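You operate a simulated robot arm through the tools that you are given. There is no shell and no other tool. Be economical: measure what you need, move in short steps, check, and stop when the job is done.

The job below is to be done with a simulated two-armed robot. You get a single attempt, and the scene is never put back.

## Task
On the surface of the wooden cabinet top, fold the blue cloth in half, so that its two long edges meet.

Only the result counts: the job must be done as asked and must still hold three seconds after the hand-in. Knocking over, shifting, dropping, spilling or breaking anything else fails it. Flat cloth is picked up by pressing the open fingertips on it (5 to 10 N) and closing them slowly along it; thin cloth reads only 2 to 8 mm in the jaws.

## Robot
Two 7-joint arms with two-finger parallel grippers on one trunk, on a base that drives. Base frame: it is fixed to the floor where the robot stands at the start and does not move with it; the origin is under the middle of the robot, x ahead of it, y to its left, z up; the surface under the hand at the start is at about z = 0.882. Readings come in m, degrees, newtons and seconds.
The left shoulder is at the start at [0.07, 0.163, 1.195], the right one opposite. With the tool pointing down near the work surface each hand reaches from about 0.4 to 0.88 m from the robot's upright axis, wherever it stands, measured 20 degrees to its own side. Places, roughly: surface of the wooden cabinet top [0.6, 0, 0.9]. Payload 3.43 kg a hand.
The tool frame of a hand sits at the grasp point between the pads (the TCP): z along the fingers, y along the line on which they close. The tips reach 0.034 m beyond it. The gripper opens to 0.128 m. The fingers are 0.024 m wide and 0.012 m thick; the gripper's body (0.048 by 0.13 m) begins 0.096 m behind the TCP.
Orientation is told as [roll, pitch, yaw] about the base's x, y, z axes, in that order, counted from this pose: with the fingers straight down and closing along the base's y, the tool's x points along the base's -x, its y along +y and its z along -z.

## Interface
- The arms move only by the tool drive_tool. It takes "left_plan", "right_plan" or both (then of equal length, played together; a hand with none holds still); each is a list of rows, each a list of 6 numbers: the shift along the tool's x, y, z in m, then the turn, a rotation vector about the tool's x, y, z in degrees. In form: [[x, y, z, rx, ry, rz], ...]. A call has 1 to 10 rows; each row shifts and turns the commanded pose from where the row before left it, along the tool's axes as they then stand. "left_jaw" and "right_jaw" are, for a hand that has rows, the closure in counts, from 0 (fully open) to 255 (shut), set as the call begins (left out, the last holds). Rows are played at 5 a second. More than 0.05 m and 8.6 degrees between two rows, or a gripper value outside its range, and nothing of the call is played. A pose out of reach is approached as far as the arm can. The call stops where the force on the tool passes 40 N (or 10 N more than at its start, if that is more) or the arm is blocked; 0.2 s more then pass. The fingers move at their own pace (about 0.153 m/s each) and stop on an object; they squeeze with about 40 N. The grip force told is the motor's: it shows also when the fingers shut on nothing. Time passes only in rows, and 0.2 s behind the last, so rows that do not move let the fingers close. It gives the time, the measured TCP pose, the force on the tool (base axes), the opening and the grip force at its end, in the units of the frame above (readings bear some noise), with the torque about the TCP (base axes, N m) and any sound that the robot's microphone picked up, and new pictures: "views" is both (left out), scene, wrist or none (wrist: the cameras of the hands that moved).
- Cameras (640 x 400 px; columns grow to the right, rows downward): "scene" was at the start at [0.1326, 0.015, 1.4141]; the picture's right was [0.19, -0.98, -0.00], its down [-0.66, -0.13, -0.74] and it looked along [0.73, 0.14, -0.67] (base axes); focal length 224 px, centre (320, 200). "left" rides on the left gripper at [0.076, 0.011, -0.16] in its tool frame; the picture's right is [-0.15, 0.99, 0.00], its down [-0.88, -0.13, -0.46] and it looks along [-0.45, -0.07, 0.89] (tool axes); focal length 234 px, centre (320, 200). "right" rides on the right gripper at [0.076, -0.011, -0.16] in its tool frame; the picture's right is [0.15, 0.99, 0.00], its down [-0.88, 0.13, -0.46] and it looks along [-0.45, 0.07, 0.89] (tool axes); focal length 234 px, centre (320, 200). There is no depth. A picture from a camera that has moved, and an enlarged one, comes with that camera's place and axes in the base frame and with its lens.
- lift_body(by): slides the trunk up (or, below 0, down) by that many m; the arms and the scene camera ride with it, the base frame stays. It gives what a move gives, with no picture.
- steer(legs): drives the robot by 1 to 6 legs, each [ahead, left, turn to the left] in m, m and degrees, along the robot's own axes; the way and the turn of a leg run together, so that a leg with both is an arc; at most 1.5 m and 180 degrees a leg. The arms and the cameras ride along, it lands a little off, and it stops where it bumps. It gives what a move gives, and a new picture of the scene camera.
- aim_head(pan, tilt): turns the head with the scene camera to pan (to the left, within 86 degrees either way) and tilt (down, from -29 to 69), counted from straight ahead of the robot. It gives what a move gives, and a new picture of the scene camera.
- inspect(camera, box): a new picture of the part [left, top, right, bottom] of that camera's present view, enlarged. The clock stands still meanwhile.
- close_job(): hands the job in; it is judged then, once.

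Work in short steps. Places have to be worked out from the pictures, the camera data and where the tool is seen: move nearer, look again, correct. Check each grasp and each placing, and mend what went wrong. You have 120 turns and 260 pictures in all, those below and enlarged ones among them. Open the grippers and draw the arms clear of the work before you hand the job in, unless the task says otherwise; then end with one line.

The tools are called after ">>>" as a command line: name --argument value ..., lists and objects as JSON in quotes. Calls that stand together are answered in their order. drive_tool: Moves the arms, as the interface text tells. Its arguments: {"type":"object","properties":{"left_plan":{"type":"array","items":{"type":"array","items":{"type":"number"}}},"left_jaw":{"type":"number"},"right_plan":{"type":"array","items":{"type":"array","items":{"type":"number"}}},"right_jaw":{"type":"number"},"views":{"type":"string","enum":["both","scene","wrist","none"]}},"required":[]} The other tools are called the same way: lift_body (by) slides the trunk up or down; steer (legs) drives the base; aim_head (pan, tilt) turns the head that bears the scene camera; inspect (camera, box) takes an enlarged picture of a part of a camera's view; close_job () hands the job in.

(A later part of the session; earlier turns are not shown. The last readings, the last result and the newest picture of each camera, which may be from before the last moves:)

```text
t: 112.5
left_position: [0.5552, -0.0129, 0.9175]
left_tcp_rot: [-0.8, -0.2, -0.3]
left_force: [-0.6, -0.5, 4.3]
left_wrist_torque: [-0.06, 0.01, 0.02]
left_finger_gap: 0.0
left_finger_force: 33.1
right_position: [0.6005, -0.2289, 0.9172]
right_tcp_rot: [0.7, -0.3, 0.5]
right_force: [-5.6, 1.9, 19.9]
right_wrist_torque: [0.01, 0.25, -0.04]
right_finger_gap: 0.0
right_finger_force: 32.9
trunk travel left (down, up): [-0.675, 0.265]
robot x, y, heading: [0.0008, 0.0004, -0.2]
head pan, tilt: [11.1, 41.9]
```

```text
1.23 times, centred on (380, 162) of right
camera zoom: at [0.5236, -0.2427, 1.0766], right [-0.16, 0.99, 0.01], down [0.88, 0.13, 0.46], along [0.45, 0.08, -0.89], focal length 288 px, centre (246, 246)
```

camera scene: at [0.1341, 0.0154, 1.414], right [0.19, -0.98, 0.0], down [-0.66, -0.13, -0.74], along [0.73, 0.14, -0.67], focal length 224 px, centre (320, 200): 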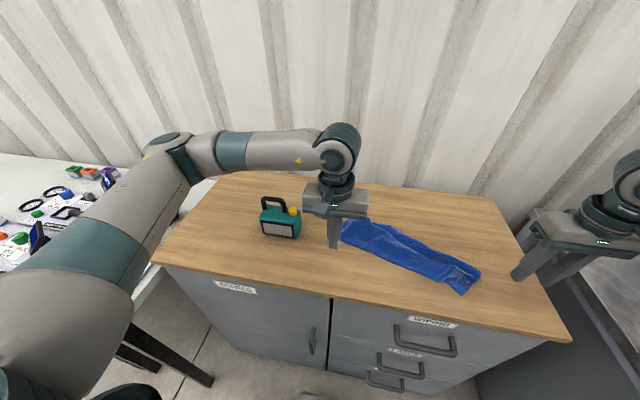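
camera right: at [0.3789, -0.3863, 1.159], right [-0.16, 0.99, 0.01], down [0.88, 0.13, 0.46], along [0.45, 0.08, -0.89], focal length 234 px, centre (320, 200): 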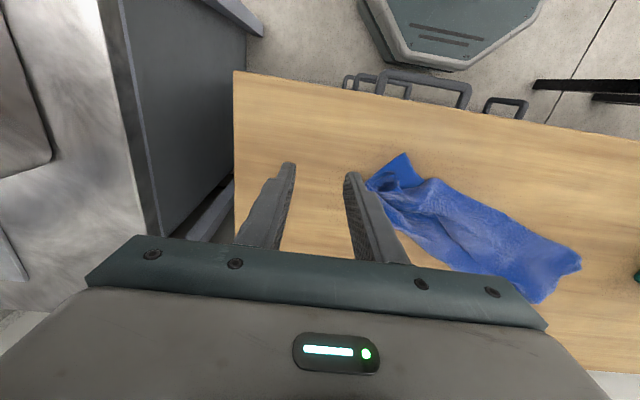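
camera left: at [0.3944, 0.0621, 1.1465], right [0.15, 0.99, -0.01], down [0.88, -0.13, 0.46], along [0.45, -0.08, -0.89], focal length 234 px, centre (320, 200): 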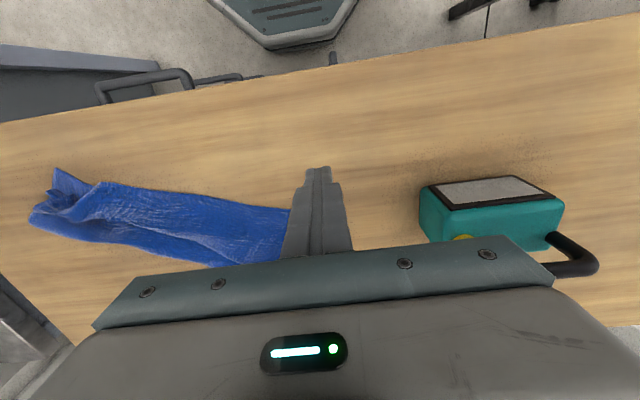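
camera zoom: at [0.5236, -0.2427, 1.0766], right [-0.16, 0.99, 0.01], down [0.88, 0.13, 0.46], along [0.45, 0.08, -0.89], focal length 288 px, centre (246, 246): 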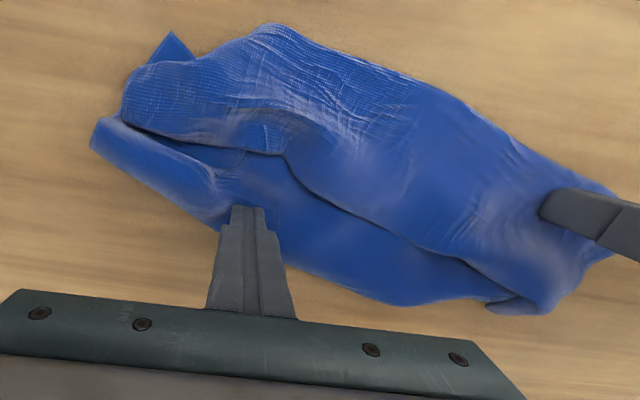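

The fold did widen. Lift both hands away and take a good overhead look before deciding further.

>>> drive_tool --left_plan '[[0, 0, -0.04, 0, 0, 0], [0, 0.02, -0.045, 0, 0, 0], [0.03, 0.035, -0.02, 0, 0, 0], [0.03, 0.03, 0, 0, 0, 0], [0.03, 0, 0, 0, 0, 0], [0, 0, 0, 0, 0, 0]]' --right_plan '[[0, 0, -0.04, 0, 0, 0], [0.04, 0, -0.03, 0, 0, 0], [0.045, 0.01, -0.02, 0, 0, 0], [0.045, 0.02, 0, 0, 0, 0], [0.04, 0, -0.02, 0, 0, 0], [0, 0, 0, 0, 0, 0]]' --views "none"

>>> inspect --camera "right" --box '[200, 60, 640, 335]'

>>> inspect --camera "scene" --box '[320, 180, 500, 292]'

```text
refused: row 3 steps farther than a row can; nothing moved
```

```text
1.45 times, centred on (420, 198) of right
camera zoom: at [0.5236, -0.2427, 1.0766], right [-0.16, 0.99, 0.01], down [0.88, 0.13, 0.46], along [0.45, 0.08, -0.89], focal length 341 px, centre (174, 204)
```

zoom: 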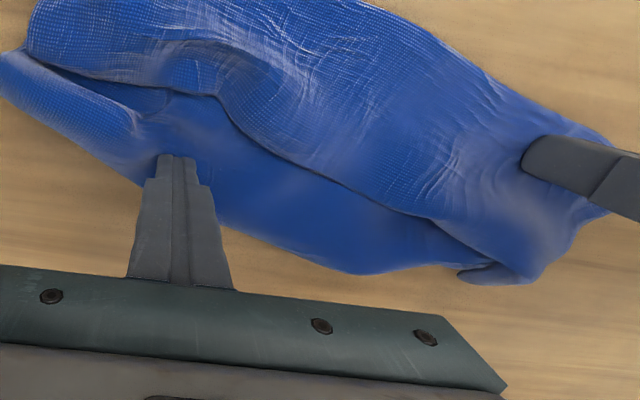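

```text
3.56 times, centred on (410, 236) of scene
camera zoom: at [0.1291, 0.0161, 1.4145], right [0.19, -0.98, 0.0], down [-0.65, -0.13, -0.75], along [0.73, 0.14, -0.67], focal length 798 px, centre (0, 72)
```

zoom: 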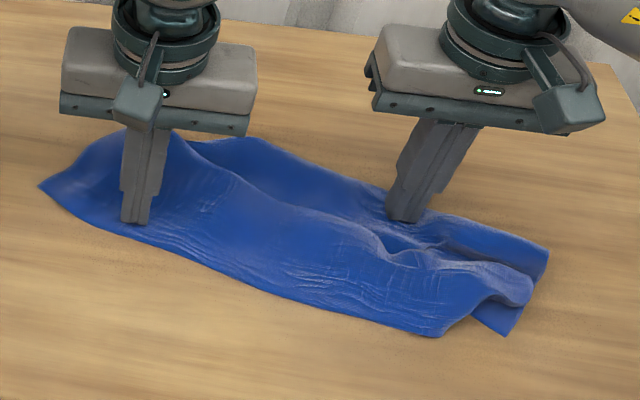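

Retry the lift with smaller rows.

>>> drive_tool --left_plan '[[0, 0, -0.04, 0, 0, 0], [0, 0.02, -0.04, 0, 0, 0], [0.03, 0.03, 0, 0, 0, 0], [0.03, 0.03, 0, 0, 0, 0], [0.03, 0, 0, 0, 0, 0], [0, 0, 0, 0, 0, 0]]' --right_plan '[[0, 0, -0.04, 0, 0, 0], [0.03, 0, -0.03, 0, 0, 0], [0.045, 0.01, -0.01, 0, 0, 0], [0.04, 0.02, 0, 0, 0, 0], [0.035, 0, -0.02, 0, 0, 0], [0, 0, 0, 0, 0, 0]]' --views "none"

>>> inspect --camera "right" --box '[160, 60, 600, 335]'

>>> inspect --camera "scene" --box '[320, 180, 500, 292]'

```text
t: 113.9
left_position: [0.4688, 0.0695, 0.9931]
left_tcp_rot: [-0.8, 0.0, -0.2]
left_force: [0.4, -0.6, -0.6]
left_wrist_torque: [0.01, 0.01, 0.0]
left_finger_gap: 0.0
left_finger_force: 32.8
right_position: [0.4529, -0.2042, 1.0118]
right_tcp_rot: [0.5, -0.2, 0.5]
right_force: [0.8, 1.1, 0.6]
right_wrist_torque: [0.01, 0.01, -0.02]
right_finger_gap: 0.0001
right_finger_force: 32.8
trunk travel left (down, up): [-0.675, 0.265]
robot x, y, heading: [-0.0009, -0.0002, 0.0]
head pan, tilt: [11.1, 41.9]
```

```text
1.45 times, centred on (380, 198) of right
camera zoom: at [0.3774, -0.2169, 1.17], right [-0.16, 0.99, 0.01], down [0.88, 0.13, 0.46], along [0.45, 0.08, -0.89], focal length 341 px, centre (233, 204)
```

zoom: 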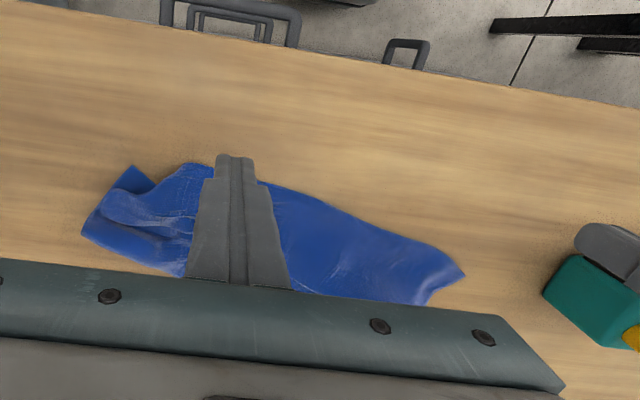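

```text
3.56 times, centred on (410, 236) of scene
camera zoom: at [0.1338, 0.0155, 1.414], right [0.19, -0.98, 0.0], down [-0.66, -0.13, -0.74], along [0.73, 0.14, -0.67], focal length 798 px, centre (0, 72)
```

zoom: 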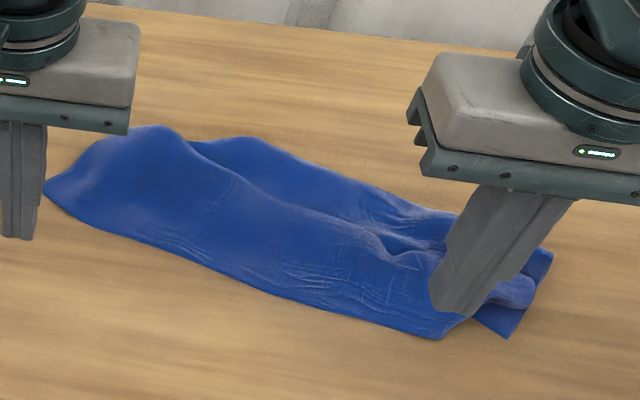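

Zoom on the front edge and the right end to see which border is the true edge.

>>> inspect --camera "scene" --box '[420, 235, 484, 280]'

>>> inspect --camera "left" --box '[0, 120, 320, 320]'

```text
8.89 times, centred on (452, 258) of scene
camera zoom: at [0.1338, 0.0155, 1.414], right [0.19, -0.98, 0.0], down [-0.66, -0.13, -0.74], along [0.73, 0.14, -0.67], focal length 1995 px, centre (-853, -311)
```

zoom: 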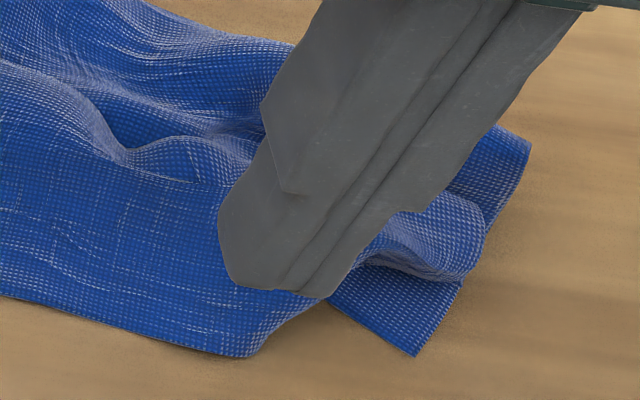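

```text
2.00 times, centred on (160, 220) of left
camera zoom: at [0.3933, 0.0821, 1.1514], right [0.15, 0.99, -0.01], down [0.88, -0.13, 0.46], along [0.45, -0.08, -0.89], focal length 468 px, centre (640, 160)
```

zoom: 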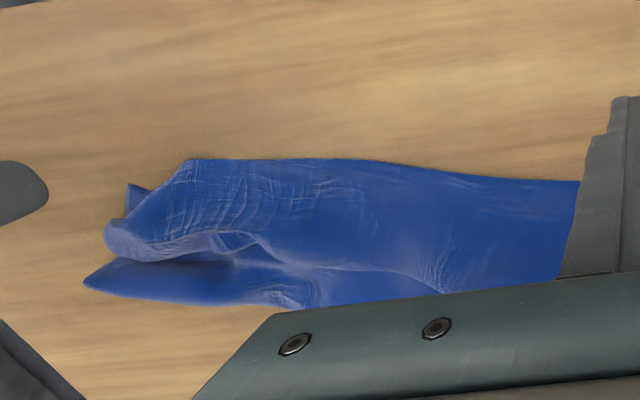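

C is at [0.490, −0.241] and A at [0.500, −0.290]: the long edges nearly coincide, with C 5 cm short. I'll pinch C with the right hand yawed ~85° (closing across the edge, so no gathering along it) and carry it to A.

>>> drive_tool --right_plan '[[-0.0385, -0.009, 0, 0, 0, 0], [-0.0385, -0.009, 0, 0, 0, -8.5], [0, 0, 0, 0, 0, -8.5], [0, 0, 0, 0, 0, -8.5], [0, 0, 0, 0, 0, -8.5], [0, 0, 0, 0, 0, -8.5], [0, 0, 0, 0, 0, -8.5], [0, 0, 0, 0, 0, -8.5], [0, 0, 0, 0, 0, -8.5], [0, 0, 0, 0, 0, -8.5]]' --right_jaw 165 --views "none"

>>> drive_tool --right_plan '[[0, 0, 0.03, 0, 0, -8.5], [0, 0, 0.03, 0, 0, 0], [0, 0, 0.02, 0, 0, 0], [0, 0, 0, 0, 0, 0]]' --views "wrist"

```text
t: 116.1
left_position: [0.4695, 0.0689, 0.9926]
left_tcp_rot: [-0.8, -0.1, -0.2]
left_force: [-0.4, -0.7, 0.7]
left_wrist_torque: [-0.01, -0.04, -0.01]
left_finger_gap: 0.0001
left_finger_force: 33.2
right_position: [0.5287, -0.2207, 1.0145]
right_tcp_rot: [0.2, -0.6, 62.9]
right_force: [0.3, -0.6, 0.9]
right_wrist_torque: [0.01, 0.02, -0.02]
right_finger_gap: 0.0451
right_finger_force: 0.1
right hand out of reach, approached as far as the arm can: row 9, 10
trunk travel left (down, up): [-0.675, 0.265]
robot x, y, heading: [-0.0012, 0.0015, 0.3]
head pan, tilt: [11.1, 41.9]
```

```text
t: 117.1
left_position: [0.4689, 0.0677, 0.9928]
left_tcp_rot: [-0.8, -0.1, -0.2]
left_force: [-0.3, -0.1, -0.2]
left_wrist_torque: [-0.03, -0.03, -0.01]
left_finger_gap: 0.0002
left_finger_force: 33.2
right_position: [0.5252, -0.2139, 0.9538]
right_tcp_rot: [-2.8, -0.2, 66.2]
right_force: [0.5, -0.1, 0.0]
right_wrist_torque: [-0.01, 0.0, 0.02]
right_finger_gap: 0.0452
right_finger_force: 0.0
right hand out of reach, approached as far as the arm can: row 1
trunk travel left (down, up): [-0.675, 0.265]
robot x, y, heading: [-0.0001, 0.0012, 0.1]
head pan, tilt: [11.1, 41.9]
camera right: at [0.4976, -0.2848, 1.1134], right [-0.96, 0.27, -0.05], down [0.22, 0.87, 0.45], along [0.16, 0.42, -0.89], focal length 234 px, centre (320, 200)
```

right: 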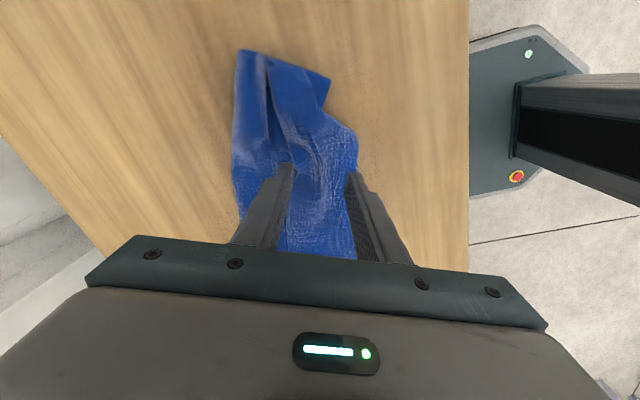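

Yaw stops near 66°, good enough. Shift slightly toward the corner, lower to light contact and close.

>>> drive_tool --right_plan '[[0.012, -0.006, 0.01, 0, 0, 0], [0, 0, 0.015, 0, 0, 0], [0, 0, 0.005, 0, 0, 0], [0, 0, 0, 0, 0, 0]]' --views "none"

>>> drive_tool --right_plan '[[0, 0, 0.002, 0, 0, 0], [0, 0, 0, 0, 0, 0]]' --right_jaw 185 --views "none"

>>> inspect --camera "right" --box '[200, 20, 460, 280]'

```text
t: 118.1
left_position: [0.4703, 0.0688, 0.9926]
left_tcp_rot: [-0.8, -0.1, -0.3]
left_force: [0.2, -0.5, -0.9]
left_wrist_torque: [0.01, 0.0, -0.02]
left_finger_gap: 0.0
left_finger_force: 33.2
right_position: [0.5274, -0.22, 0.9292]
right_tcp_rot: [-2.8, -0.2, 66.1]
right_force: [0.8, 0.4, -0.3]
right_wrist_torque: [0.0, 0.02, 0.02]
right_finger_gap: 0.045
right_finger_force: 0.1
right hand out of reach, approached as far as the arm can: row 1
trunk travel left (down, up): [-0.675, 0.265]
robot x, y, heading: [-0.0002, -0.0003, 0.2]
head pan, tilt: [11.1, 41.9]
```

```text
t: 118.7
left_position: [0.4698, 0.0684, 0.9925]
left_tcp_rot: [-0.7, 0.0, -0.1]
left_force: [-0.7, -0.4, 0.5]
left_wrist_torque: [-0.03, 0.0, 0.01]
left_finger_gap: 0.0001
left_finger_force: 32.9
right_position: [0.5277, -0.2213, 0.9265]
right_tcp_rot: [-2.7, 0.1, 66.0]
right_force: [-0.6, 0.8, 0.9]
right_wrist_torque: [0.02, 0.02, 0.0]
right_finger_gap: 0.0351
right_finger_force: 0.0
trunk travel left (down, up): [-0.675, 0.265]
robot x, y, heading: [0.003, 0.0009, -0.1]
head pan, tilt: [11.1, 41.9]
```

```text
1.54 times, centred on (330, 150) of right
camera zoom: at [0.5001, -0.2918, 1.0863], right [-0.96, 0.27, -0.05], down [0.22, 0.87, 0.45], along [0.16, 0.42, -0.89], focal length 360 px, centre (305, 277)
```

zoom: 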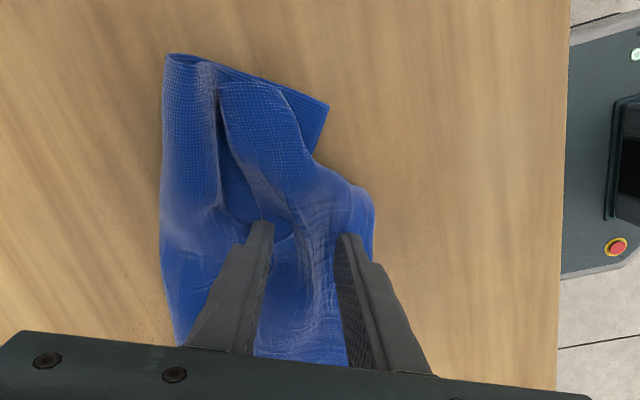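

Excellent view; the ridge is forming. Close fully in steps.

>>> drive_tool --right_plan '[[0, 0, 0.001, 0, 0, 0]]' --right_jaw 200 --views "none"

>>> drive_tool --right_plan '[[0, 0, 0, 0, 0, 0]]' --right_jaw 215 --views "none"

>>> drive_tool --right_plan '[[0, 0, 0, 0, 0, 0]]' --right_jaw 230 --views "none"

>>> drive_tool --right_plan '[[0, 0, 0, 0, 0, 0], [0, 0, 0, 0, 0, 0], [0, 0, 0, 0, 0, 0]]' --right_jaw 255 --views "none"

>>> inspect --camera "right" --box '[200, 20, 460, 280]'

```text
t: 119.1
left_position: [0.4689, 0.0684, 0.9926]
left_tcp_rot: [-0.7, -0.1, -0.2]
left_force: [-0.2, -0.6, 0.0]
left_wrist_torque: [-0.01, 0.0, -0.01]
left_finger_gap: 0.0001
left_finger_force: 32.9
right_position: [0.5283, -0.2197, 0.9273]
right_tcp_rot: [-2.8, -0.1, 66.1]
right_force: [-0.1, 0.5, 0.4]
right_wrist_torque: [0.0, -0.03, -0.03]
right_finger_gap: 0.0278
right_finger_force: 0.1
trunk travel left (down, up): [-0.675, 0.265]
robot x, y, heading: [-0.0022, -0.0027, 0.1]
head pan, tilt: [11.1, 41.9]
```

```text
t: 119.5
left_position: [0.4695, 0.0685, 0.9925]
left_tcp_rot: [-0.8, 0.0, -0.3]
left_force: [0.8, 0.2, 0.6]
left_wrist_torque: [-0.03, -0.01, 0.0]
left_finger_gap: 0.0
left_finger_force: 32.8
right_position: [0.528, -0.22, 0.9266]
right_tcp_rot: [-2.8, -0.2, 66.0]
right_force: [-0.2, 0.4, -0.5]
right_wrist_torque: [0.06, 0.06, -0.01]
right_finger_gap: 0.0203
right_finger_force: 0.1
trunk travel left (down, up): [-0.675, 0.265]
robot x, y, heading: [-0.0015, -0.0002, 0.0]
head pan, tilt: [11.1, 41.9]
```

```text
t: 119.9
left_position: [0.469, 0.0684, 0.9923]
left_tcp_rot: [-0.8, 0.0, -0.1]
left_force: [0.2, -0.2, 0.4]
left_wrist_torque: [0.04, -0.03, -0.01]
left_finger_gap: 0.0001
left_finger_force: 33.2
right_position: [0.5272, -0.2205, 0.9255]
right_tcp_rot: [-2.9, -0.2, 66.1]
right_force: [0.7, -0.7, -0.2]
right_wrist_torque: [-0.02, 0.02, 0.0]
right_finger_gap: 0.0125
right_finger_force: 0.1
trunk travel left (down, up): [-0.675, 0.265]
robot x, y, heading: [-0.0035, 0.0006, -0.1]
head pan, tilt: [11.1, 41.9]
```

```text
t: 120.7
left_position: [0.4699, 0.0686, 0.9919]
left_tcp_rot: [-0.8, -0.1, -0.1]
left_force: [1.1, -0.2, 0.9]
left_wrist_torque: [-0.02, -0.03, 0.01]
left_finger_gap: 0.0
left_finger_force: 33.2
right_position: [0.5277, -0.2204, 0.9255]
right_tcp_rot: [-2.8, -0.1, 66.1]
right_force: [0.6, 0.4, -0.1]
right_wrist_torque: [-0.01, 0.0, 0.01]
right_finger_gap: 0.0021
right_finger_force: 37.1
trunk travel left (down, up): [-0.675, 0.265]
robot x, y, heading: [0.002, -0.0025, 0.2]
head pan, tilt: [11.1, 41.9]
```

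```text
1.54 times, centred on (330, 150) of right
camera zoom: at [0.4996, -0.2919, 1.0854], right [-0.96, 0.27, -0.05], down [0.22, 0.87, 0.45], along [0.16, 0.42, -0.89], focal length 360 px, centre (305, 277)
```

zoom: 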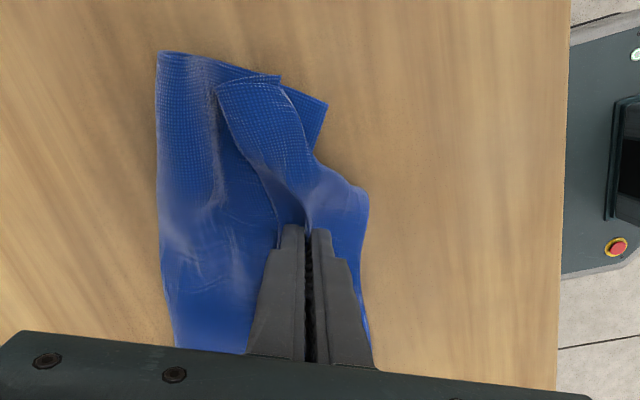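

Good top-layer pinch (2.1 mm). Lift 1.5 cm, carry 5 cm to the right, set down, and look.

>>> drive_tool --right_plan '[[0, 0, -0.012, 0, 0, 0], [0.016, -0.0052, -0.004, 0, 0, 0], [0.016, -0.0052, 0, 0, 0, 0], [0.016, -0.0052, 0.006, 0, 0, 0], [0, 0, 0.008, 0, 0, 0], [0, 0, 0, 0, 0, 0]]' --views "none"

>>> inspect --camera "right" --box '[140, 20, 460, 280]'

```text
t: 122.1
left_position: [0.4683, 0.0684, 0.9918]
left_tcp_rot: [-0.7, 0.0, -0.2]
left_force: [0.0, -0.4, -0.2]
left_wrist_torque: [-0.01, 0.04, 0.01]
left_finger_gap: 0.0
left_finger_force: 33.4
right_position: [0.5249, -0.2288, 0.9297]
right_tcp_rot: [-2.9, -0.2, 66.0]
right_force: [-0.2, -0.1, -0.7]
right_wrist_torque: [-0.02, -0.05, -0.01]
right_finger_gap: 0.0019
right_finger_force: 36.6
right hand out of reach, approached as far as the arm can: row 2, 3, 4
trunk travel left (down, up): [-0.675, 0.265]
robot x, y, heading: [-0.0023, 0.0004, -0.1]
head pan, tilt: [11.1, 41.9]
```

```text
1.54 times, centred on (300, 150) of right
camera zoom: at [0.4968, -0.2993, 1.0896], right [-0.96, 0.27, -0.05], down [0.22, 0.87, 0.45], along [0.16, 0.42, -0.89], focal length 360 px, centre (351, 277)
```

zoom: 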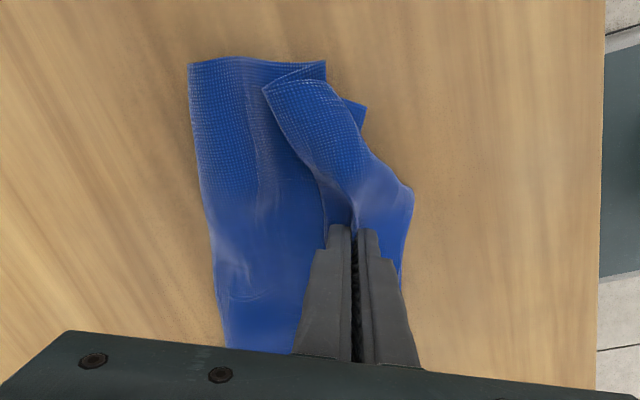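

The arm can't reach further at this yaw, so I'll raise a little and shift the base 4.5 cm to the right, carrying C with it.

>>> drive_tool --right_plan '[[0, 0, -0.008, 0, 0, 0], [0, 0, 0, 0, 0, 0]]' --views "none"

>>> steer --legs '[[0, -0.045, 0]]'

>>> inspect --camera "right" --box '[140, 20, 460, 280]'

```text
t: 122.7
left_position: [0.4692, 0.0682, 0.9938]
left_tcp_rot: [-0.8, 0.0, -0.2]
left_force: [-0.4, -0.4, 0.2]
left_wrist_torque: [0.02, 0.01, -0.03]
left_finger_gap: 0.0
left_finger_force: 32.8
right_position: [0.5254, -0.2278, 0.9303]
right_tcp_rot: [-2.9, 0.0, 66.1]
right_force: [-0.4, -1.0, -0.2]
right_wrist_torque: [0.0, 0.01, -0.01]
right_finger_gap: 0.0019
right_finger_force: 36.9
right hand out of reach, approached as far as the arm can: row 1
trunk travel left (down, up): [-0.675, 0.265]
robot x, y, heading: [-0.0019, 0.0018, -0.3]
head pan, tilt: [11.1, 41.9]
```

```text
t: 123.6
left_position: [0.4696, 0.0266, 0.9926]
left_tcp_rot: [-0.8, 0.0, -0.3]
left_force: [0.1, -0.2, -0.3]
left_wrist_torque: [-0.02, 0.02, 0.01]
left_finger_gap: 0.0
left_finger_force: 33.5
right_position: [0.5261, -0.2703, 0.9303]
right_tcp_rot: [-2.9, 0.0, 66.0]
right_force: [0.5, 0.6, -0.3]
right_wrist_torque: [-0.02, 0.02, 0.05]
right_finger_gap: 0.002
right_finger_force: 36.8
trunk travel left (down, up): [-0.675, 0.265]
robot x, y, heading: [0.0, -0.0411, 0.3]
head pan, tilt: [11.1, 41.9]
camera scene: at [0.1325, -0.0263, 1.4141], right [0.19, -0.98, 0.0], down [-0.66, -0.13, -0.74], along [0.73, 0.14, -0.67], focal length 224 px, centre (320, 200)
```

scene: 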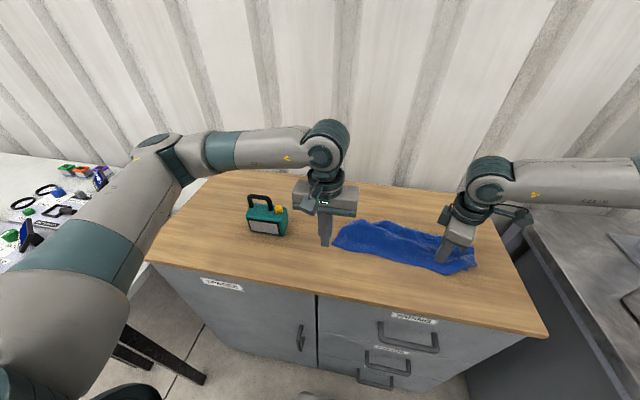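

```text
1.54 times, centred on (300, 150) of right
camera zoom: at [0.4973, -0.3406, 1.0903], right [-0.96, 0.27, -0.05], down [0.22, 0.87, 0.45], along [0.16, 0.42, -0.89], focal length 360 px, centre (351, 277)
```

zoom: 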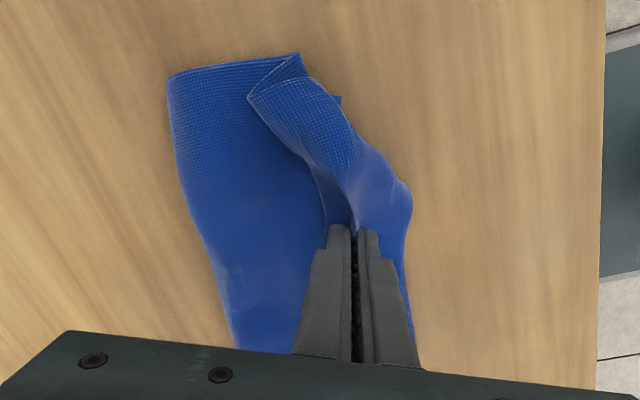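

The lower layer came along, so I need the left hand to pin nearby while the right pulls. To gain arm reach: move the right hand +5 cm in y, shift the base another 5 cm right (net zero for C), then pin with the left.

>>> drive_tool --right_plan '[[0, 0, -0.01, 0, 0, 0], [-0.0152, 0.0068, 0, 0, 0, 0], [-0.0152, 0.0068, 0, 0, 0, 0], [-0.0152, 0.0068, 0, 0, 0, 0], [0, 0, 0, 0, 0, 0]]' --views "none"

>>> steer --legs '[[0, -0.055, 0]]'

>>> drive_tool --left_plan '[[-0.012, -0.03, 0, 0, 0, 0], [-0.012, -0.03, 0, 0, 0, 0], [-0.012, -0.03, 0, 0, 0, 0], [-0.012, -0.03, 0, 0, 0, 0], [-0.012, 0, 0.03, 0, 0, 0], [0, 0, 0.03, 0, 0, 0], [0, 0, 0.006, 0, 0, 0], [0, 0, 0, 0, 0, 0]]' --left_jaw 255 --views "scene"

```text
t: 124.8
left_position: [0.4686, 0.0242, 0.9931]
left_tcp_rot: [-0.7, 0.0, -0.3]
left_force: [1.2, 0.8, -0.3]
left_wrist_torque: [0.03, -0.04, 0.02]
left_finger_gap: 0.0
left_finger_force: 33.3
right_position: [0.5253, -0.2206, 0.9407]
right_tcp_rot: [-3.0, -0.1, 66.0]
right_force: [0.0, -0.1, -0.6]
right_wrist_torque: [-0.01, 0.02, 0.01]
right_finger_gap: 0.0022
right_finger_force: 37.1
trunk travel left (down, up): [-0.675, 0.265]
robot x, y, heading: [-0.0001, -0.0451, -0.2]
head pan, tilt: [11.1, 41.9]
```

```text
t: 125.8
left_position: [0.4698, -0.0261, 0.9926]
left_tcp_rot: [-0.9, 0.0, 0.0]
left_force: [0.0, 0.2, -0.2]
left_wrist_torque: [0.01, 0.02, -0.05]
left_finger_gap: 0.0001
left_finger_force: 32.8
right_position: [0.5256, -0.2728, 0.9423]
right_tcp_rot: [-2.9, 0.0, 66.3]
right_force: [0.4, -0.1, -0.4]
right_wrist_torque: [0.03, 0.01, 0.02]
right_finger_gap: 0.002
right_finger_force: 36.9
trunk travel left (down, up): [-0.675, 0.265]
robot x, y, heading: [0.0016, -0.0974, 0.2]
head pan, tilt: [11.1, 41.9]
camera scene: at [0.1326, -0.0807, 1.4141], right [0.2, -0.98, 0.0], down [-0.66, -0.13, -0.74], along [0.73, 0.14, -0.67], focal length 224 px, centre (320, 200)
```

scene: 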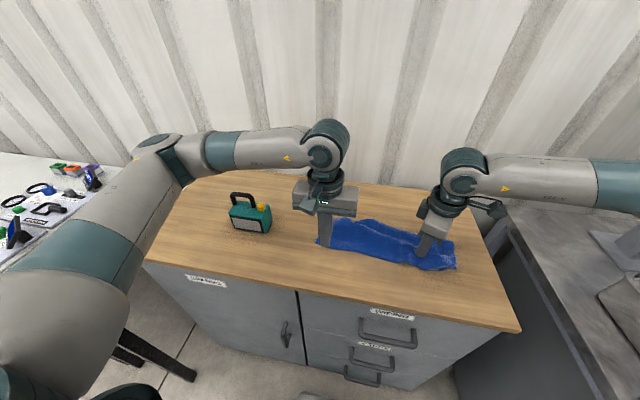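

```text
t: 127.5
left_position: [0.5287, -0.1481, 0.9281]
left_tcp_rot: [-0.7, 0.0, 0.0]
left_force: [0.4, 0.3, 0.8]
left_wrist_torque: [-0.02, 0.0, 0.0]
left_finger_gap: 0.0
left_finger_force: 32.7
right_position: [0.5251, -0.2739, 0.9427]
right_tcp_rot: [-2.9, -0.1, 66.3]
right_force: [0.2, 0.1, -0.5]
right_wrist_torque: [0.0, 0.03, 0.03]
right_finger_gap: 0.0022
right_finger_force: 36.6
trunk travel left (down, up): [-0.675, 0.265]
robot x, y, heading: [0.0002, -0.099, 0.2]
head pan, tilt: [11.1, 41.9]
camera scene: at [0.1327, -0.0817, 1.4141], right [0.19, -0.98, 0.0], down [-0.66, -0.13, -0.74], along [0.73, 0.14, -0.67], focal length 224 px, centre (320, 200)
```

scene: 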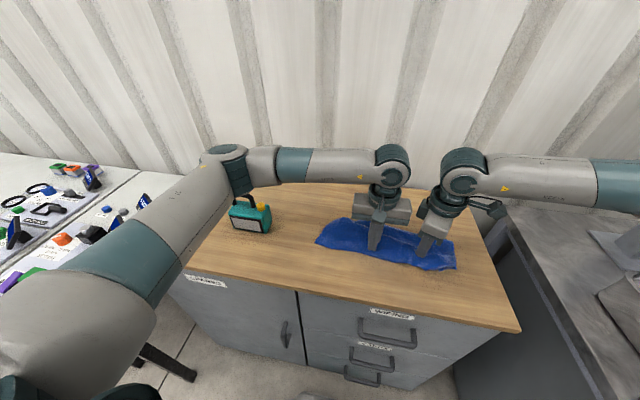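

The strip looks good from here. Press the left pin, then pull C 4 cm right.

>>> drive_tool --left_plan '[[0, 0, 0.005, 0, 0, 0], [0, 0, 0.003, 0, 0, 0], [0, 0, 0.002, 0, 0, 0], [0, 0, 0, 0, 0, 0]]' --views "none"

>>> drive_tool --right_plan '[[0.0127, -0.002, 0, 0, 0, 0], [0.0127, -0.002, 0, 0, 0, 0], [0.0127, -0.002, 0, 0, 0, 0], [0, 0, 0, 0, 0, 0]]' --views "wrist"

```text
t: 128.6
left_position: [0.5293, -0.1472, 0.9183]
left_tcp_rot: [-0.8, -0.1, 0.0]
left_force: [0.6, 1.2, 2.6]
left_wrist_torque: [-0.01, 0.01, 0.01]
left_finger_gap: 0.0003
left_finger_force: 32.3
right_position: [0.5257, -0.2734, 0.9415]
right_tcp_rot: [-2.8, -0.2, 66.3]
right_force: [0.3, 0.5, -0.3]
right_wrist_torque: [-0.02, -0.02, -0.01]
right_finger_gap: 0.0022
right_finger_force: 36.7
trunk travel left (down, up): [-0.675, 0.265]
robot x, y, heading: [-0.0009, -0.0998, -0.0]
head pan, tilt: [11.1, 41.9]
```

```text
t: 129.6
left_position: [0.5276, -0.1468, 0.9178]
left_tcp_rot: [-0.9, 0.1, -0.1]
left_force: [0.6, -2.2, 1.9]
left_wrist_torque: [-0.05, 0.03, -0.01]
left_finger_gap: 0.0001
left_finger_force: 33.1
right_position: [0.5145, -0.3102, 0.9441]
right_tcp_rot: [-3.1, 0.0, 66.3]
right_force: [0.6, 1.8, 0.6]
right_wrist_torque: [0.04, 0.0, 0.01]
right_finger_gap: 0.0023
right_finger_force: 37.0
trunk travel left (down, up): [-0.675, 0.265]
robot x, y, heading: [0.0031, -0.0944, 0.2]
head pan, tilt: [11.1, 41.9]
camera right: at [0.4866, -0.3824, 1.1032], right [-0.96, 0.26, -0.05], down [0.21, 0.87, 0.45], along [0.16, 0.42, -0.89], focal length 234 px, centre (320, 200)
```

right: 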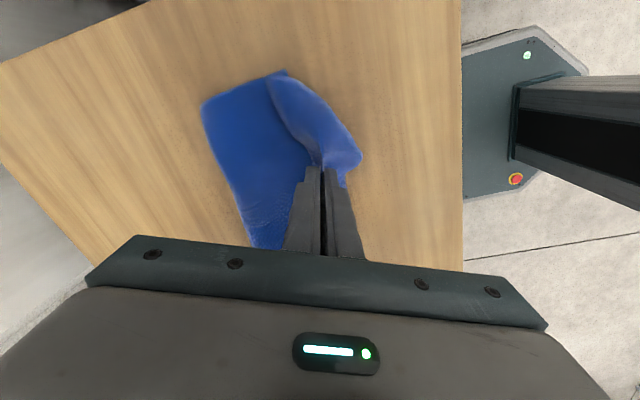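

C has moved out over A's side. Set it down, release, withdraw both hands, and take an overall look.

>>> drive_tool --right_plan '[[0, 0, 0.01, 0, 0, 0], [0, 0, 0.006, 0, 0, 0], [0, 0, 0, 0, 0, 0]]' --views "none"

>>> drive_tool --left_plan '[[0, 0, 0, 0, 0, 0], [0, 0, 0, 0, 0, 0], [0, 0, -0.04, 0, 0, 0], [0, 0.02, -0.04, 0, 0, 0], [0, 0.045, -0.02, 0, 0, 0], [0.02, 0.045, 0, 0, 0, 0], [0.02, 0.045, 0, 0, 0, 0]]' --right_plan '[[0, 0, 0, 0, 0, 0], [0, 0, 0, 0, 0, 0], [0, 0, -0.04, 0, 0, 0], [0, 0, -0.04, 0, 0, 0], [0.01, 0, -0.03, 0, 0, 8], [0.02, 0, 0, 0, 0, 8], [0.02, 0, 0, 0, 0, 8]]' --right_jaw 180 --views "scene"

>>> inspect --camera "scene" --box '[300, 190, 476, 300]'

>>> inspect --camera "right" --box '[0, 0, 640, 400]'

```text
t: 130.3
left_position: [0.5299, -0.1474, 0.9183]
left_tcp_rot: [-0.7, 0.0, 0.0]
left_force: [0.1, -0.2, 2.1]
left_wrist_torque: [-0.01, 0.03, -0.02]
left_finger_gap: 0.0
left_finger_force: 33.3
right_position: [0.5143, -0.3117, 0.9246]
right_tcp_rot: [-3.0, -0.1, 66.3]
right_force: [-0.2, 1.4, -0.6]
right_wrist_torque: [0.0, 0.03, 0.03]
right_finger_gap: 0.0017
right_finger_force: 37.0
trunk travel left (down, up): [-0.675, 0.265]
robot x, y, heading: [0.0016, -0.0953, 0.3]
head pan, tilt: [11.1, 41.9]
```

```text
t: 131.9
left_position: [0.4898, 0.0089, 1.0183]
left_tcp_rot: [-0.8, -0.1, -0.1]
left_force: [0.6, 0.3, -0.1]
left_wrist_torque: [-0.02, -0.04, -0.01]
left_finger_gap: 0.0
left_finger_force: 32.8
right_position: [0.4813, -0.3497, 1.036]
right_tcp_rot: [-2.7, -1.4, 42.3]
right_force: [-0.4, 0.2, 1.0]
right_wrist_torque: [0.03, -0.02, -0.01]
right_finger_gap: 0.0377
right_finger_force: 0.0
trunk travel left (down, up): [-0.675, 0.265]
robot x, y, heading: [0.0003, -0.0942, 0.2]
head pan, tilt: [11.1, 41.9]
camera scene: at [0.1313, -0.0798, 1.4143], right [0.19, -0.98, 0.0], down [-0.65, -0.13, -0.74], along [0.73, 0.14, -0.67], focal length 224 px, centre (320, 200)
```

scene: 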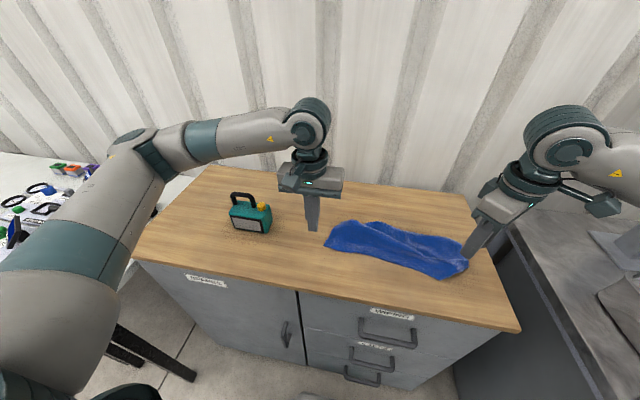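

```text
3.64 times, centred on (388, 245) of scene
camera zoom: at [0.1313, -0.0798, 1.4143], right [0.19, -0.98, 0.0], down [-0.65, -0.13, -0.74], along [0.73, 0.14, -0.67], focal length 816 px, centre (73, 36)
```

zoom: 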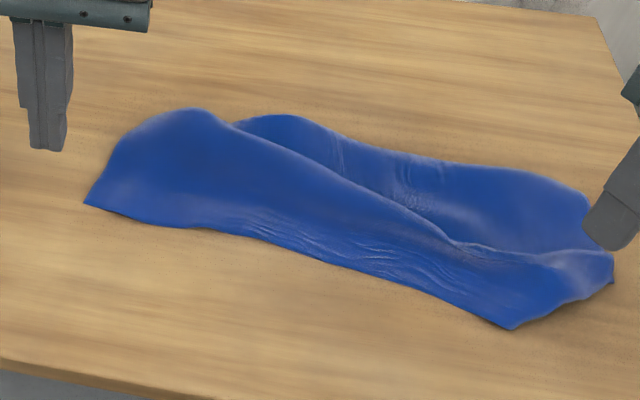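

```text
1.00 times, centred on (320, 200) of right (not enlarged: the box is as wide or as high as the picture)
camera zoom: at [0.4256, -0.4051, 1.1944], right [-0.77, 0.63, -0.05], down [0.54, 0.7, 0.47], along [0.33, 0.33, -0.88], focal length 234 px, centre (320, 200)
```

zoom: 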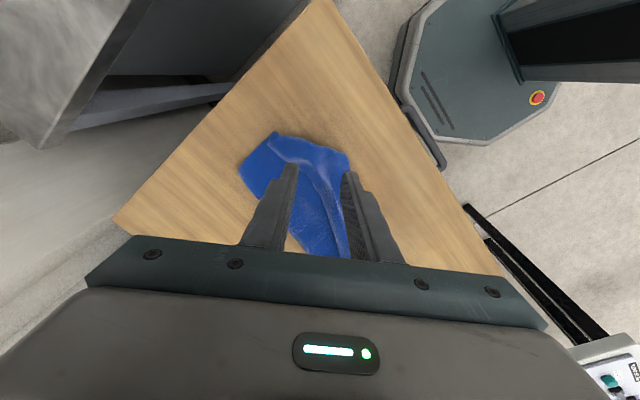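

Very close now: the strip's F edge spans [0.52, −0.016] to A ≈ [0.522, −0.405], while C is at [0.472, −0.327]. One more move: pinch C with the right hand squared up, pin with the left, and carry C to A.

>>> drive_tool --left_plan '[[-0.015, -0.033, 0, 0, 0, 0], [-0.015, -0.033, 0, 0, 0, 0], [-0.015, -0.033, 0, 0, 0, 0], [0, 0, 0.04, 0, 0, 0], [0, 0, 0.04, 0, 0, 0], [0, 0, 0.012, 0, 0, 0], [0, 0, 0, 0, 0, 0], [0, 0, 0, 0, 0, 0]]' --right_plan '[[0, 0, 0, 0, 0, 8.4], [0, 0, 0, 0, 0, 8.4], [0, 0, 0, 0, 0, 8.4], [0, 0, 0, 0, 0, 8.4], [0, 0, 0, 0, 0, 8.4], [-0.017, 0.03, 0.03, 0, 0, 0], [0, 0, 0.04, 0, 0, 0], [0, 0, 0.03, 0, 0, 0]]' --left_jaw 255 --right_jaw 165 --views "none"

>>> inspect --camera "right" --box '[120, 60, 560, 335]'

```text
t: 133.8
left_position: [0.537, -0.0937, 0.9261]
left_tcp_rot: [-0.8, 0.0, 0.1]
left_force: [0.2, 0.6, 0.4]
left_wrist_torque: [-0.02, -0.02, 0.03]
left_finger_gap: 0.0001
left_finger_force: 33.4
right_position: [0.5049, -0.3219, 0.9361]
right_tcp_rot: [-1.1, -2.7, 0.4]
right_force: [0.3, 0.5, -0.1]
right_wrist_torque: [-0.04, 0.03, -0.02]
right_finger_gap: 0.0453
right_finger_force: 0.1
trunk travel left (down, up): [-0.675, 0.265]
robot x, y, heading: [0.0033, -0.0961, 0.2]
head pan, tilt: [11.1, 41.9]
```

```text
1.45 times, centred on (340, 198) of right
camera zoom: at [0.4212, -0.3309, 1.0912], right [-0.15, 0.99, -0.03], down [0.86, 0.14, 0.49], along [0.49, 0.05, -0.87], focal length 341 px, centre (291, 204)
```

zoom: 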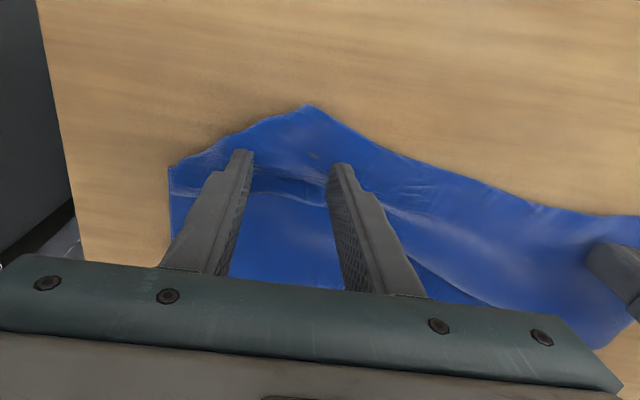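

C's tip is ~3 cm ahead of the fingertips. Move 18 mm toward the robot, lower to light contact, press the left pin, and close.

>>> drive_tool --left_plan '[[0, 0, 0.004, 0, 0, 0], [0, 0, 0.003, 0, 0, 0], [0, 0, 0.001, 0, 0, 0], [0, 0, 0, 0, 0, 0]]' --right_plan '[[0.018, 0, 0, 0, 0, 0], [0, 0, 0.008, 0, 0, 0], [0, 0, 0.005, 0, 0, 0], [0, 0, 0.002, 0, 0, 0]]' --views "none"

>>> drive_tool --right_plan '[[0, 0, 0.001, 0, 0, 0]]' --right_jaw 180 --views "none"

>>> drive_tool --right_plan '[[0, 0, 0, 0, 0, 0]]' --right_jaw 194 --views "none"

>>> inspect --camera "right" --box '[160, 80, 480, 280]'

```text
t: 134.8
left_position: [0.5347, -0.0917, 0.9182]
left_tcp_rot: [-0.6, 0.0, 0.1]
left_force: [0.6, 0.0, -0.1]
left_wrist_torque: [0.02, -0.02, 0.03]
left_finger_gap: 0.0
left_finger_force: 33.2
right_position: [0.4872, -0.3219, 0.9198]
right_tcp_rot: [-1.0, -2.6, 0.4]
right_force: [-1.0, -0.2, 1.9]
right_wrist_torque: [0.01, 0.03, 0.0]
right_finger_gap: 0.0451
right_finger_force: 0.0
trunk travel left (down, up): [-0.675, 0.265]
robot x, y, heading: [-0.0004, -0.0958, 0.1]
head pan, tilt: [11.1, 41.9]
```

```text
t: 135.2
left_position: [0.5339, -0.0911, 0.9197]
left_tcp_rot: [-0.7, -0.1, 0.0]
left_force: [0.2, 0.6, -0.8]
left_wrist_torque: [-0.02, -0.01, -0.01]
left_finger_gap: 0.0
left_finger_force: 32.9
right_position: [0.4877, -0.3215, 0.9187]
right_tcp_rot: [-1.0, -2.7, 0.3]
right_force: [0.6, 1.2, 4.1]
right_wrist_torque: [0.04, -0.04, 0.02]
right_finger_gap: 0.0377
right_finger_force: 0.0
trunk travel left (down, up): [-0.675, 0.265]
robot x, y, heading: [-0.0014, -0.0969, 0.1]
head pan, tilt: [11.1, 41.9]
```

```text
t: 135.6
left_position: [0.5343, -0.0908, 0.9198]
left_tcp_rot: [-0.8, -0.2, 0.0]
left_force: [0.7, -0.4, 0.6]
left_wrist_torque: [0.01, -0.04, 0.0]
left_finger_gap: 0.0
left_finger_force: 33.2
right_position: [0.4865, -0.3223, 0.919]
right_tcp_rot: [-1.2, -2.7, 0.3]
right_force: [-0.3, 0.7, 3.7]
right_wrist_torque: [0.0, 0.01, 0.01]
right_finger_gap: 0.0304
right_finger_force: 0.1
trunk travel left (down, up): [-0.675, 0.265]
robot x, y, heading: [-0.0046, -0.0965, 0.2]
head pan, tilt: [11.1, 41.9]
```

```text
2.00 times, centred on (320, 180) of right
camera zoom: at [0.4036, -0.3313, 1.0743], right [-0.15, 0.99, -0.03], down [0.86, 0.14, 0.49], along [0.49, 0.05, -0.87], focal length 468 px, centre (320, 240)
```

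zoom: 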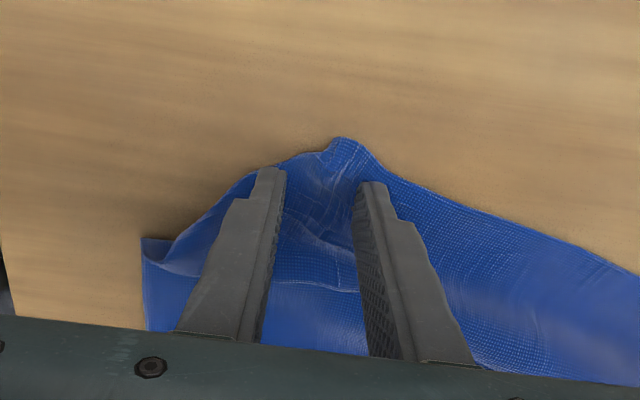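

Ridge is at the corner. Close fully and add pin pressure on the left.

>>> drive_tool --left_plan '[[0, 0, 0.0015, 0, 0, 0]]' --right_plan '[[0, 0, 0, 0, 0, 0]]' --right_jaw 208 --views "none"

>>> drive_tool --left_plan '[[0, 0, 0.001, 0, 0, 0]]' --right_plan '[[0, 0, 0, 0, 0, 0]]' --right_jaw 222 --views "none"

>>> drive_tool --left_plan '[[0, 0, 0, 0, 0, 0]]' --right_plan '[[0, 0, 0, 0, 0, 0]]' --right_jaw 235 --views "none"

>>> drive_tool --right_plan '[[0, 0, 0, 0, 0, 0], [0, 0, 0, 0, 0, 0], [0, 0, 0, 0, 0, 0]]' --right_jaw 255 --views "none"

```text
t: 135.9
left_position: [0.5344, -0.0919, 0.9185]
left_tcp_rot: [-0.9, -0.1, 0.0]
left_force: [-0.1, -1.0, 2.2]
left_wrist_torque: [0.0, 0.03, 0.02]
left_finger_gap: 0.0
left_finger_force: 33.0
right_position: [0.4863, -0.3218, 0.9184]
right_tcp_rot: [-1.2, -2.7, 0.3]
right_force: [0.5, 0.2, 4.1]
right_wrist_torque: [0.02, -0.03, -0.01]
right_finger_gap: 0.0235
right_finger_force: 0.0
trunk travel left (down, up): [-0.675, 0.265]
robot x, y, heading: [0.0037, -0.1004, 0.1]
head pan, tilt: [11.1, 41.9]
```

```text
t: 136.3
left_position: [0.5339, -0.0924, 0.9168]
left_tcp_rot: [-0.8, -0.1, -0.1]
left_force: [-0.4, -0.8, 9.8]
left_wrist_torque: [0.06, 0.02, -0.02]
left_finger_gap: 0.0
left_finger_force: 32.5
right_position: [0.4862, -0.3228, 0.918]
right_tcp_rot: [-1.2, -2.7, 0.2]
right_force: [0.8, 0.0, 2.3]
right_wrist_torque: [-0.01, -0.04, 0.03]
right_finger_gap: 0.017
right_finger_force: 0.2
trunk travel left (down, up): [-0.675, 0.265]
robot x, y, heading: [0.0017, -0.0964, 0.3]
head pan, tilt: [11.1, 41.9]
```

```text
t: 136.8
left_position: [0.5362, -0.0926, 0.9174]
left_tcp_rot: [-0.9, -0.2, 0.0]
left_force: [2.5, -1.5, 11.2]
left_wrist_torque: [0.03, -0.02, 0.0]
left_finger_gap: 0.0002
left_finger_force: 33.0
right_position: [0.4862, -0.322, 0.919]
right_tcp_rot: [-1.1, -2.7, 0.3]
right_force: [0.4, -0.4, 8.2]
right_wrist_torque: [-0.06, 0.03, -0.04]
right_finger_gap: 0.0111
right_finger_force: 11.4
trunk travel left (down, up): [-0.675, 0.265]
robot x, y, heading: [0.0011, -0.0965, 0.3]
head pan, tilt: [11.1, 41.9]
```

```text
t: 137.6
left_position: [0.5337, -0.0913, 0.9173]
left_tcp_rot: [-0.8, -0.2, 0.1]
left_force: [2.6, -1.9, 12.9]
left_wrist_torque: [0.01, -0.02, -0.01]
left_finger_gap: 0.0
left_finger_force: 33.2
right_position: [0.4856, -0.3227, 0.9186]
right_tcp_rot: [-1.0, -2.8, 0.2]
right_force: [2.6, -3.2, 19.0]
right_wrist_torque: [-0.17, 0.03, 0.04]
right_finger_gap: 0.0069
right_finger_force: 39.8
trunk travel left (down, up): [-0.675, 0.265]
robot x, y, heading: [-0.0037, -0.1005, 0.2]
head pan, tilt: [11.1, 41.9]
```

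Gripped (6.9 mm). Lift 2 cm, carry C toward A (+3.5 cm x, −6 cm y), set down, and look.

>>> drive_tool --right_plan '[[0, 0, -0.018, 0, 0, 0], [-0.012, -0.02, -0.005, 0, 0, 0], [-0.012, -0.02, 0, 0, 0, 0], [-0.011, -0.02, 0.005, 0, 0, 0], [0, 0, 0.01, 0, 0, 0], [0, 0, 0, 0, 0, 0]]' --views "wrist"

>>> inspect --camera "scene" --box '[300, 190, 476, 300]'

```text
t: 138.9
left_position: [0.5325, -0.091, 0.9181]
left_tcp_rot: [-0.8, -0.2, 0.0]
left_force: [-1.6, -15.1, 22.2]
left_wrist_torque: [-0.35, 0.16, 0.03]
left_finger_gap: 0.0
left_finger_force: 33.6
right_position: [0.5209, -0.3825, 0.931]
right_tcp_rot: [-1.1, -2.8, 0.2]
right_force: [0.3, 20.0, -0.2]
right_wrist_torque: [0.83, -0.03, -0.17]
right_finger_gap: 0.0023
right_finger_force: 37.0
trunk travel left (down, up): [-0.675, 0.265]
robot x, y, heading: [-0.0002, -0.0938, 0.4]
head pan, tilt: [11.1, 41.9]
camera right: at [0.4376, -0.3916, 1.0873], right [-0.15, 0.99, -0.03], down [0.86, 0.14, 0.5], along [0.49, 0.05, -0.87], focal length 234 px, centre (320, 200)
```

right: 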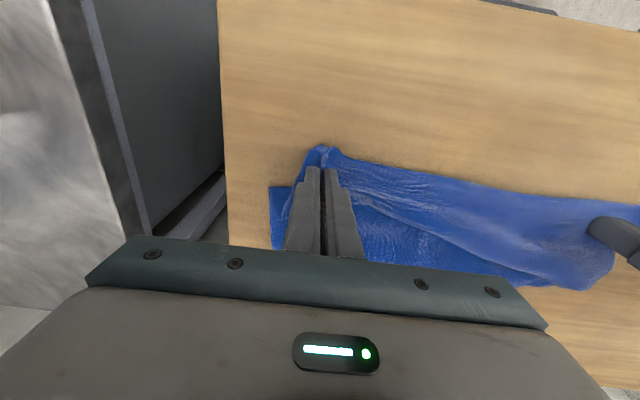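

```text
3.64 times, centred on (388, 245) of scene
camera zoom: at [0.1304, -0.0812, 1.4144], right [0.19, -0.98, 0.0], down [-0.65, -0.13, -0.75], along [0.73, 0.14, -0.67], focal length 816 px, centre (73, 36)
```

zoom: 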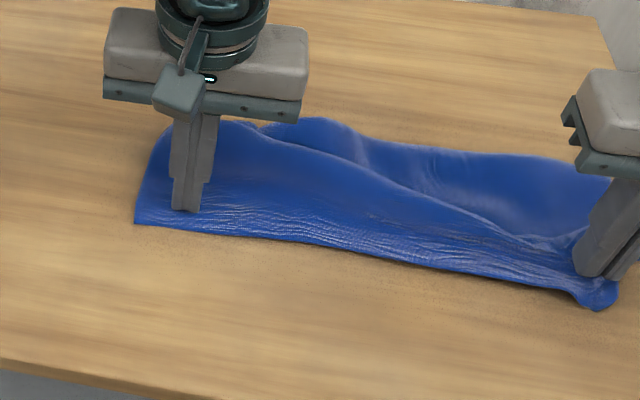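

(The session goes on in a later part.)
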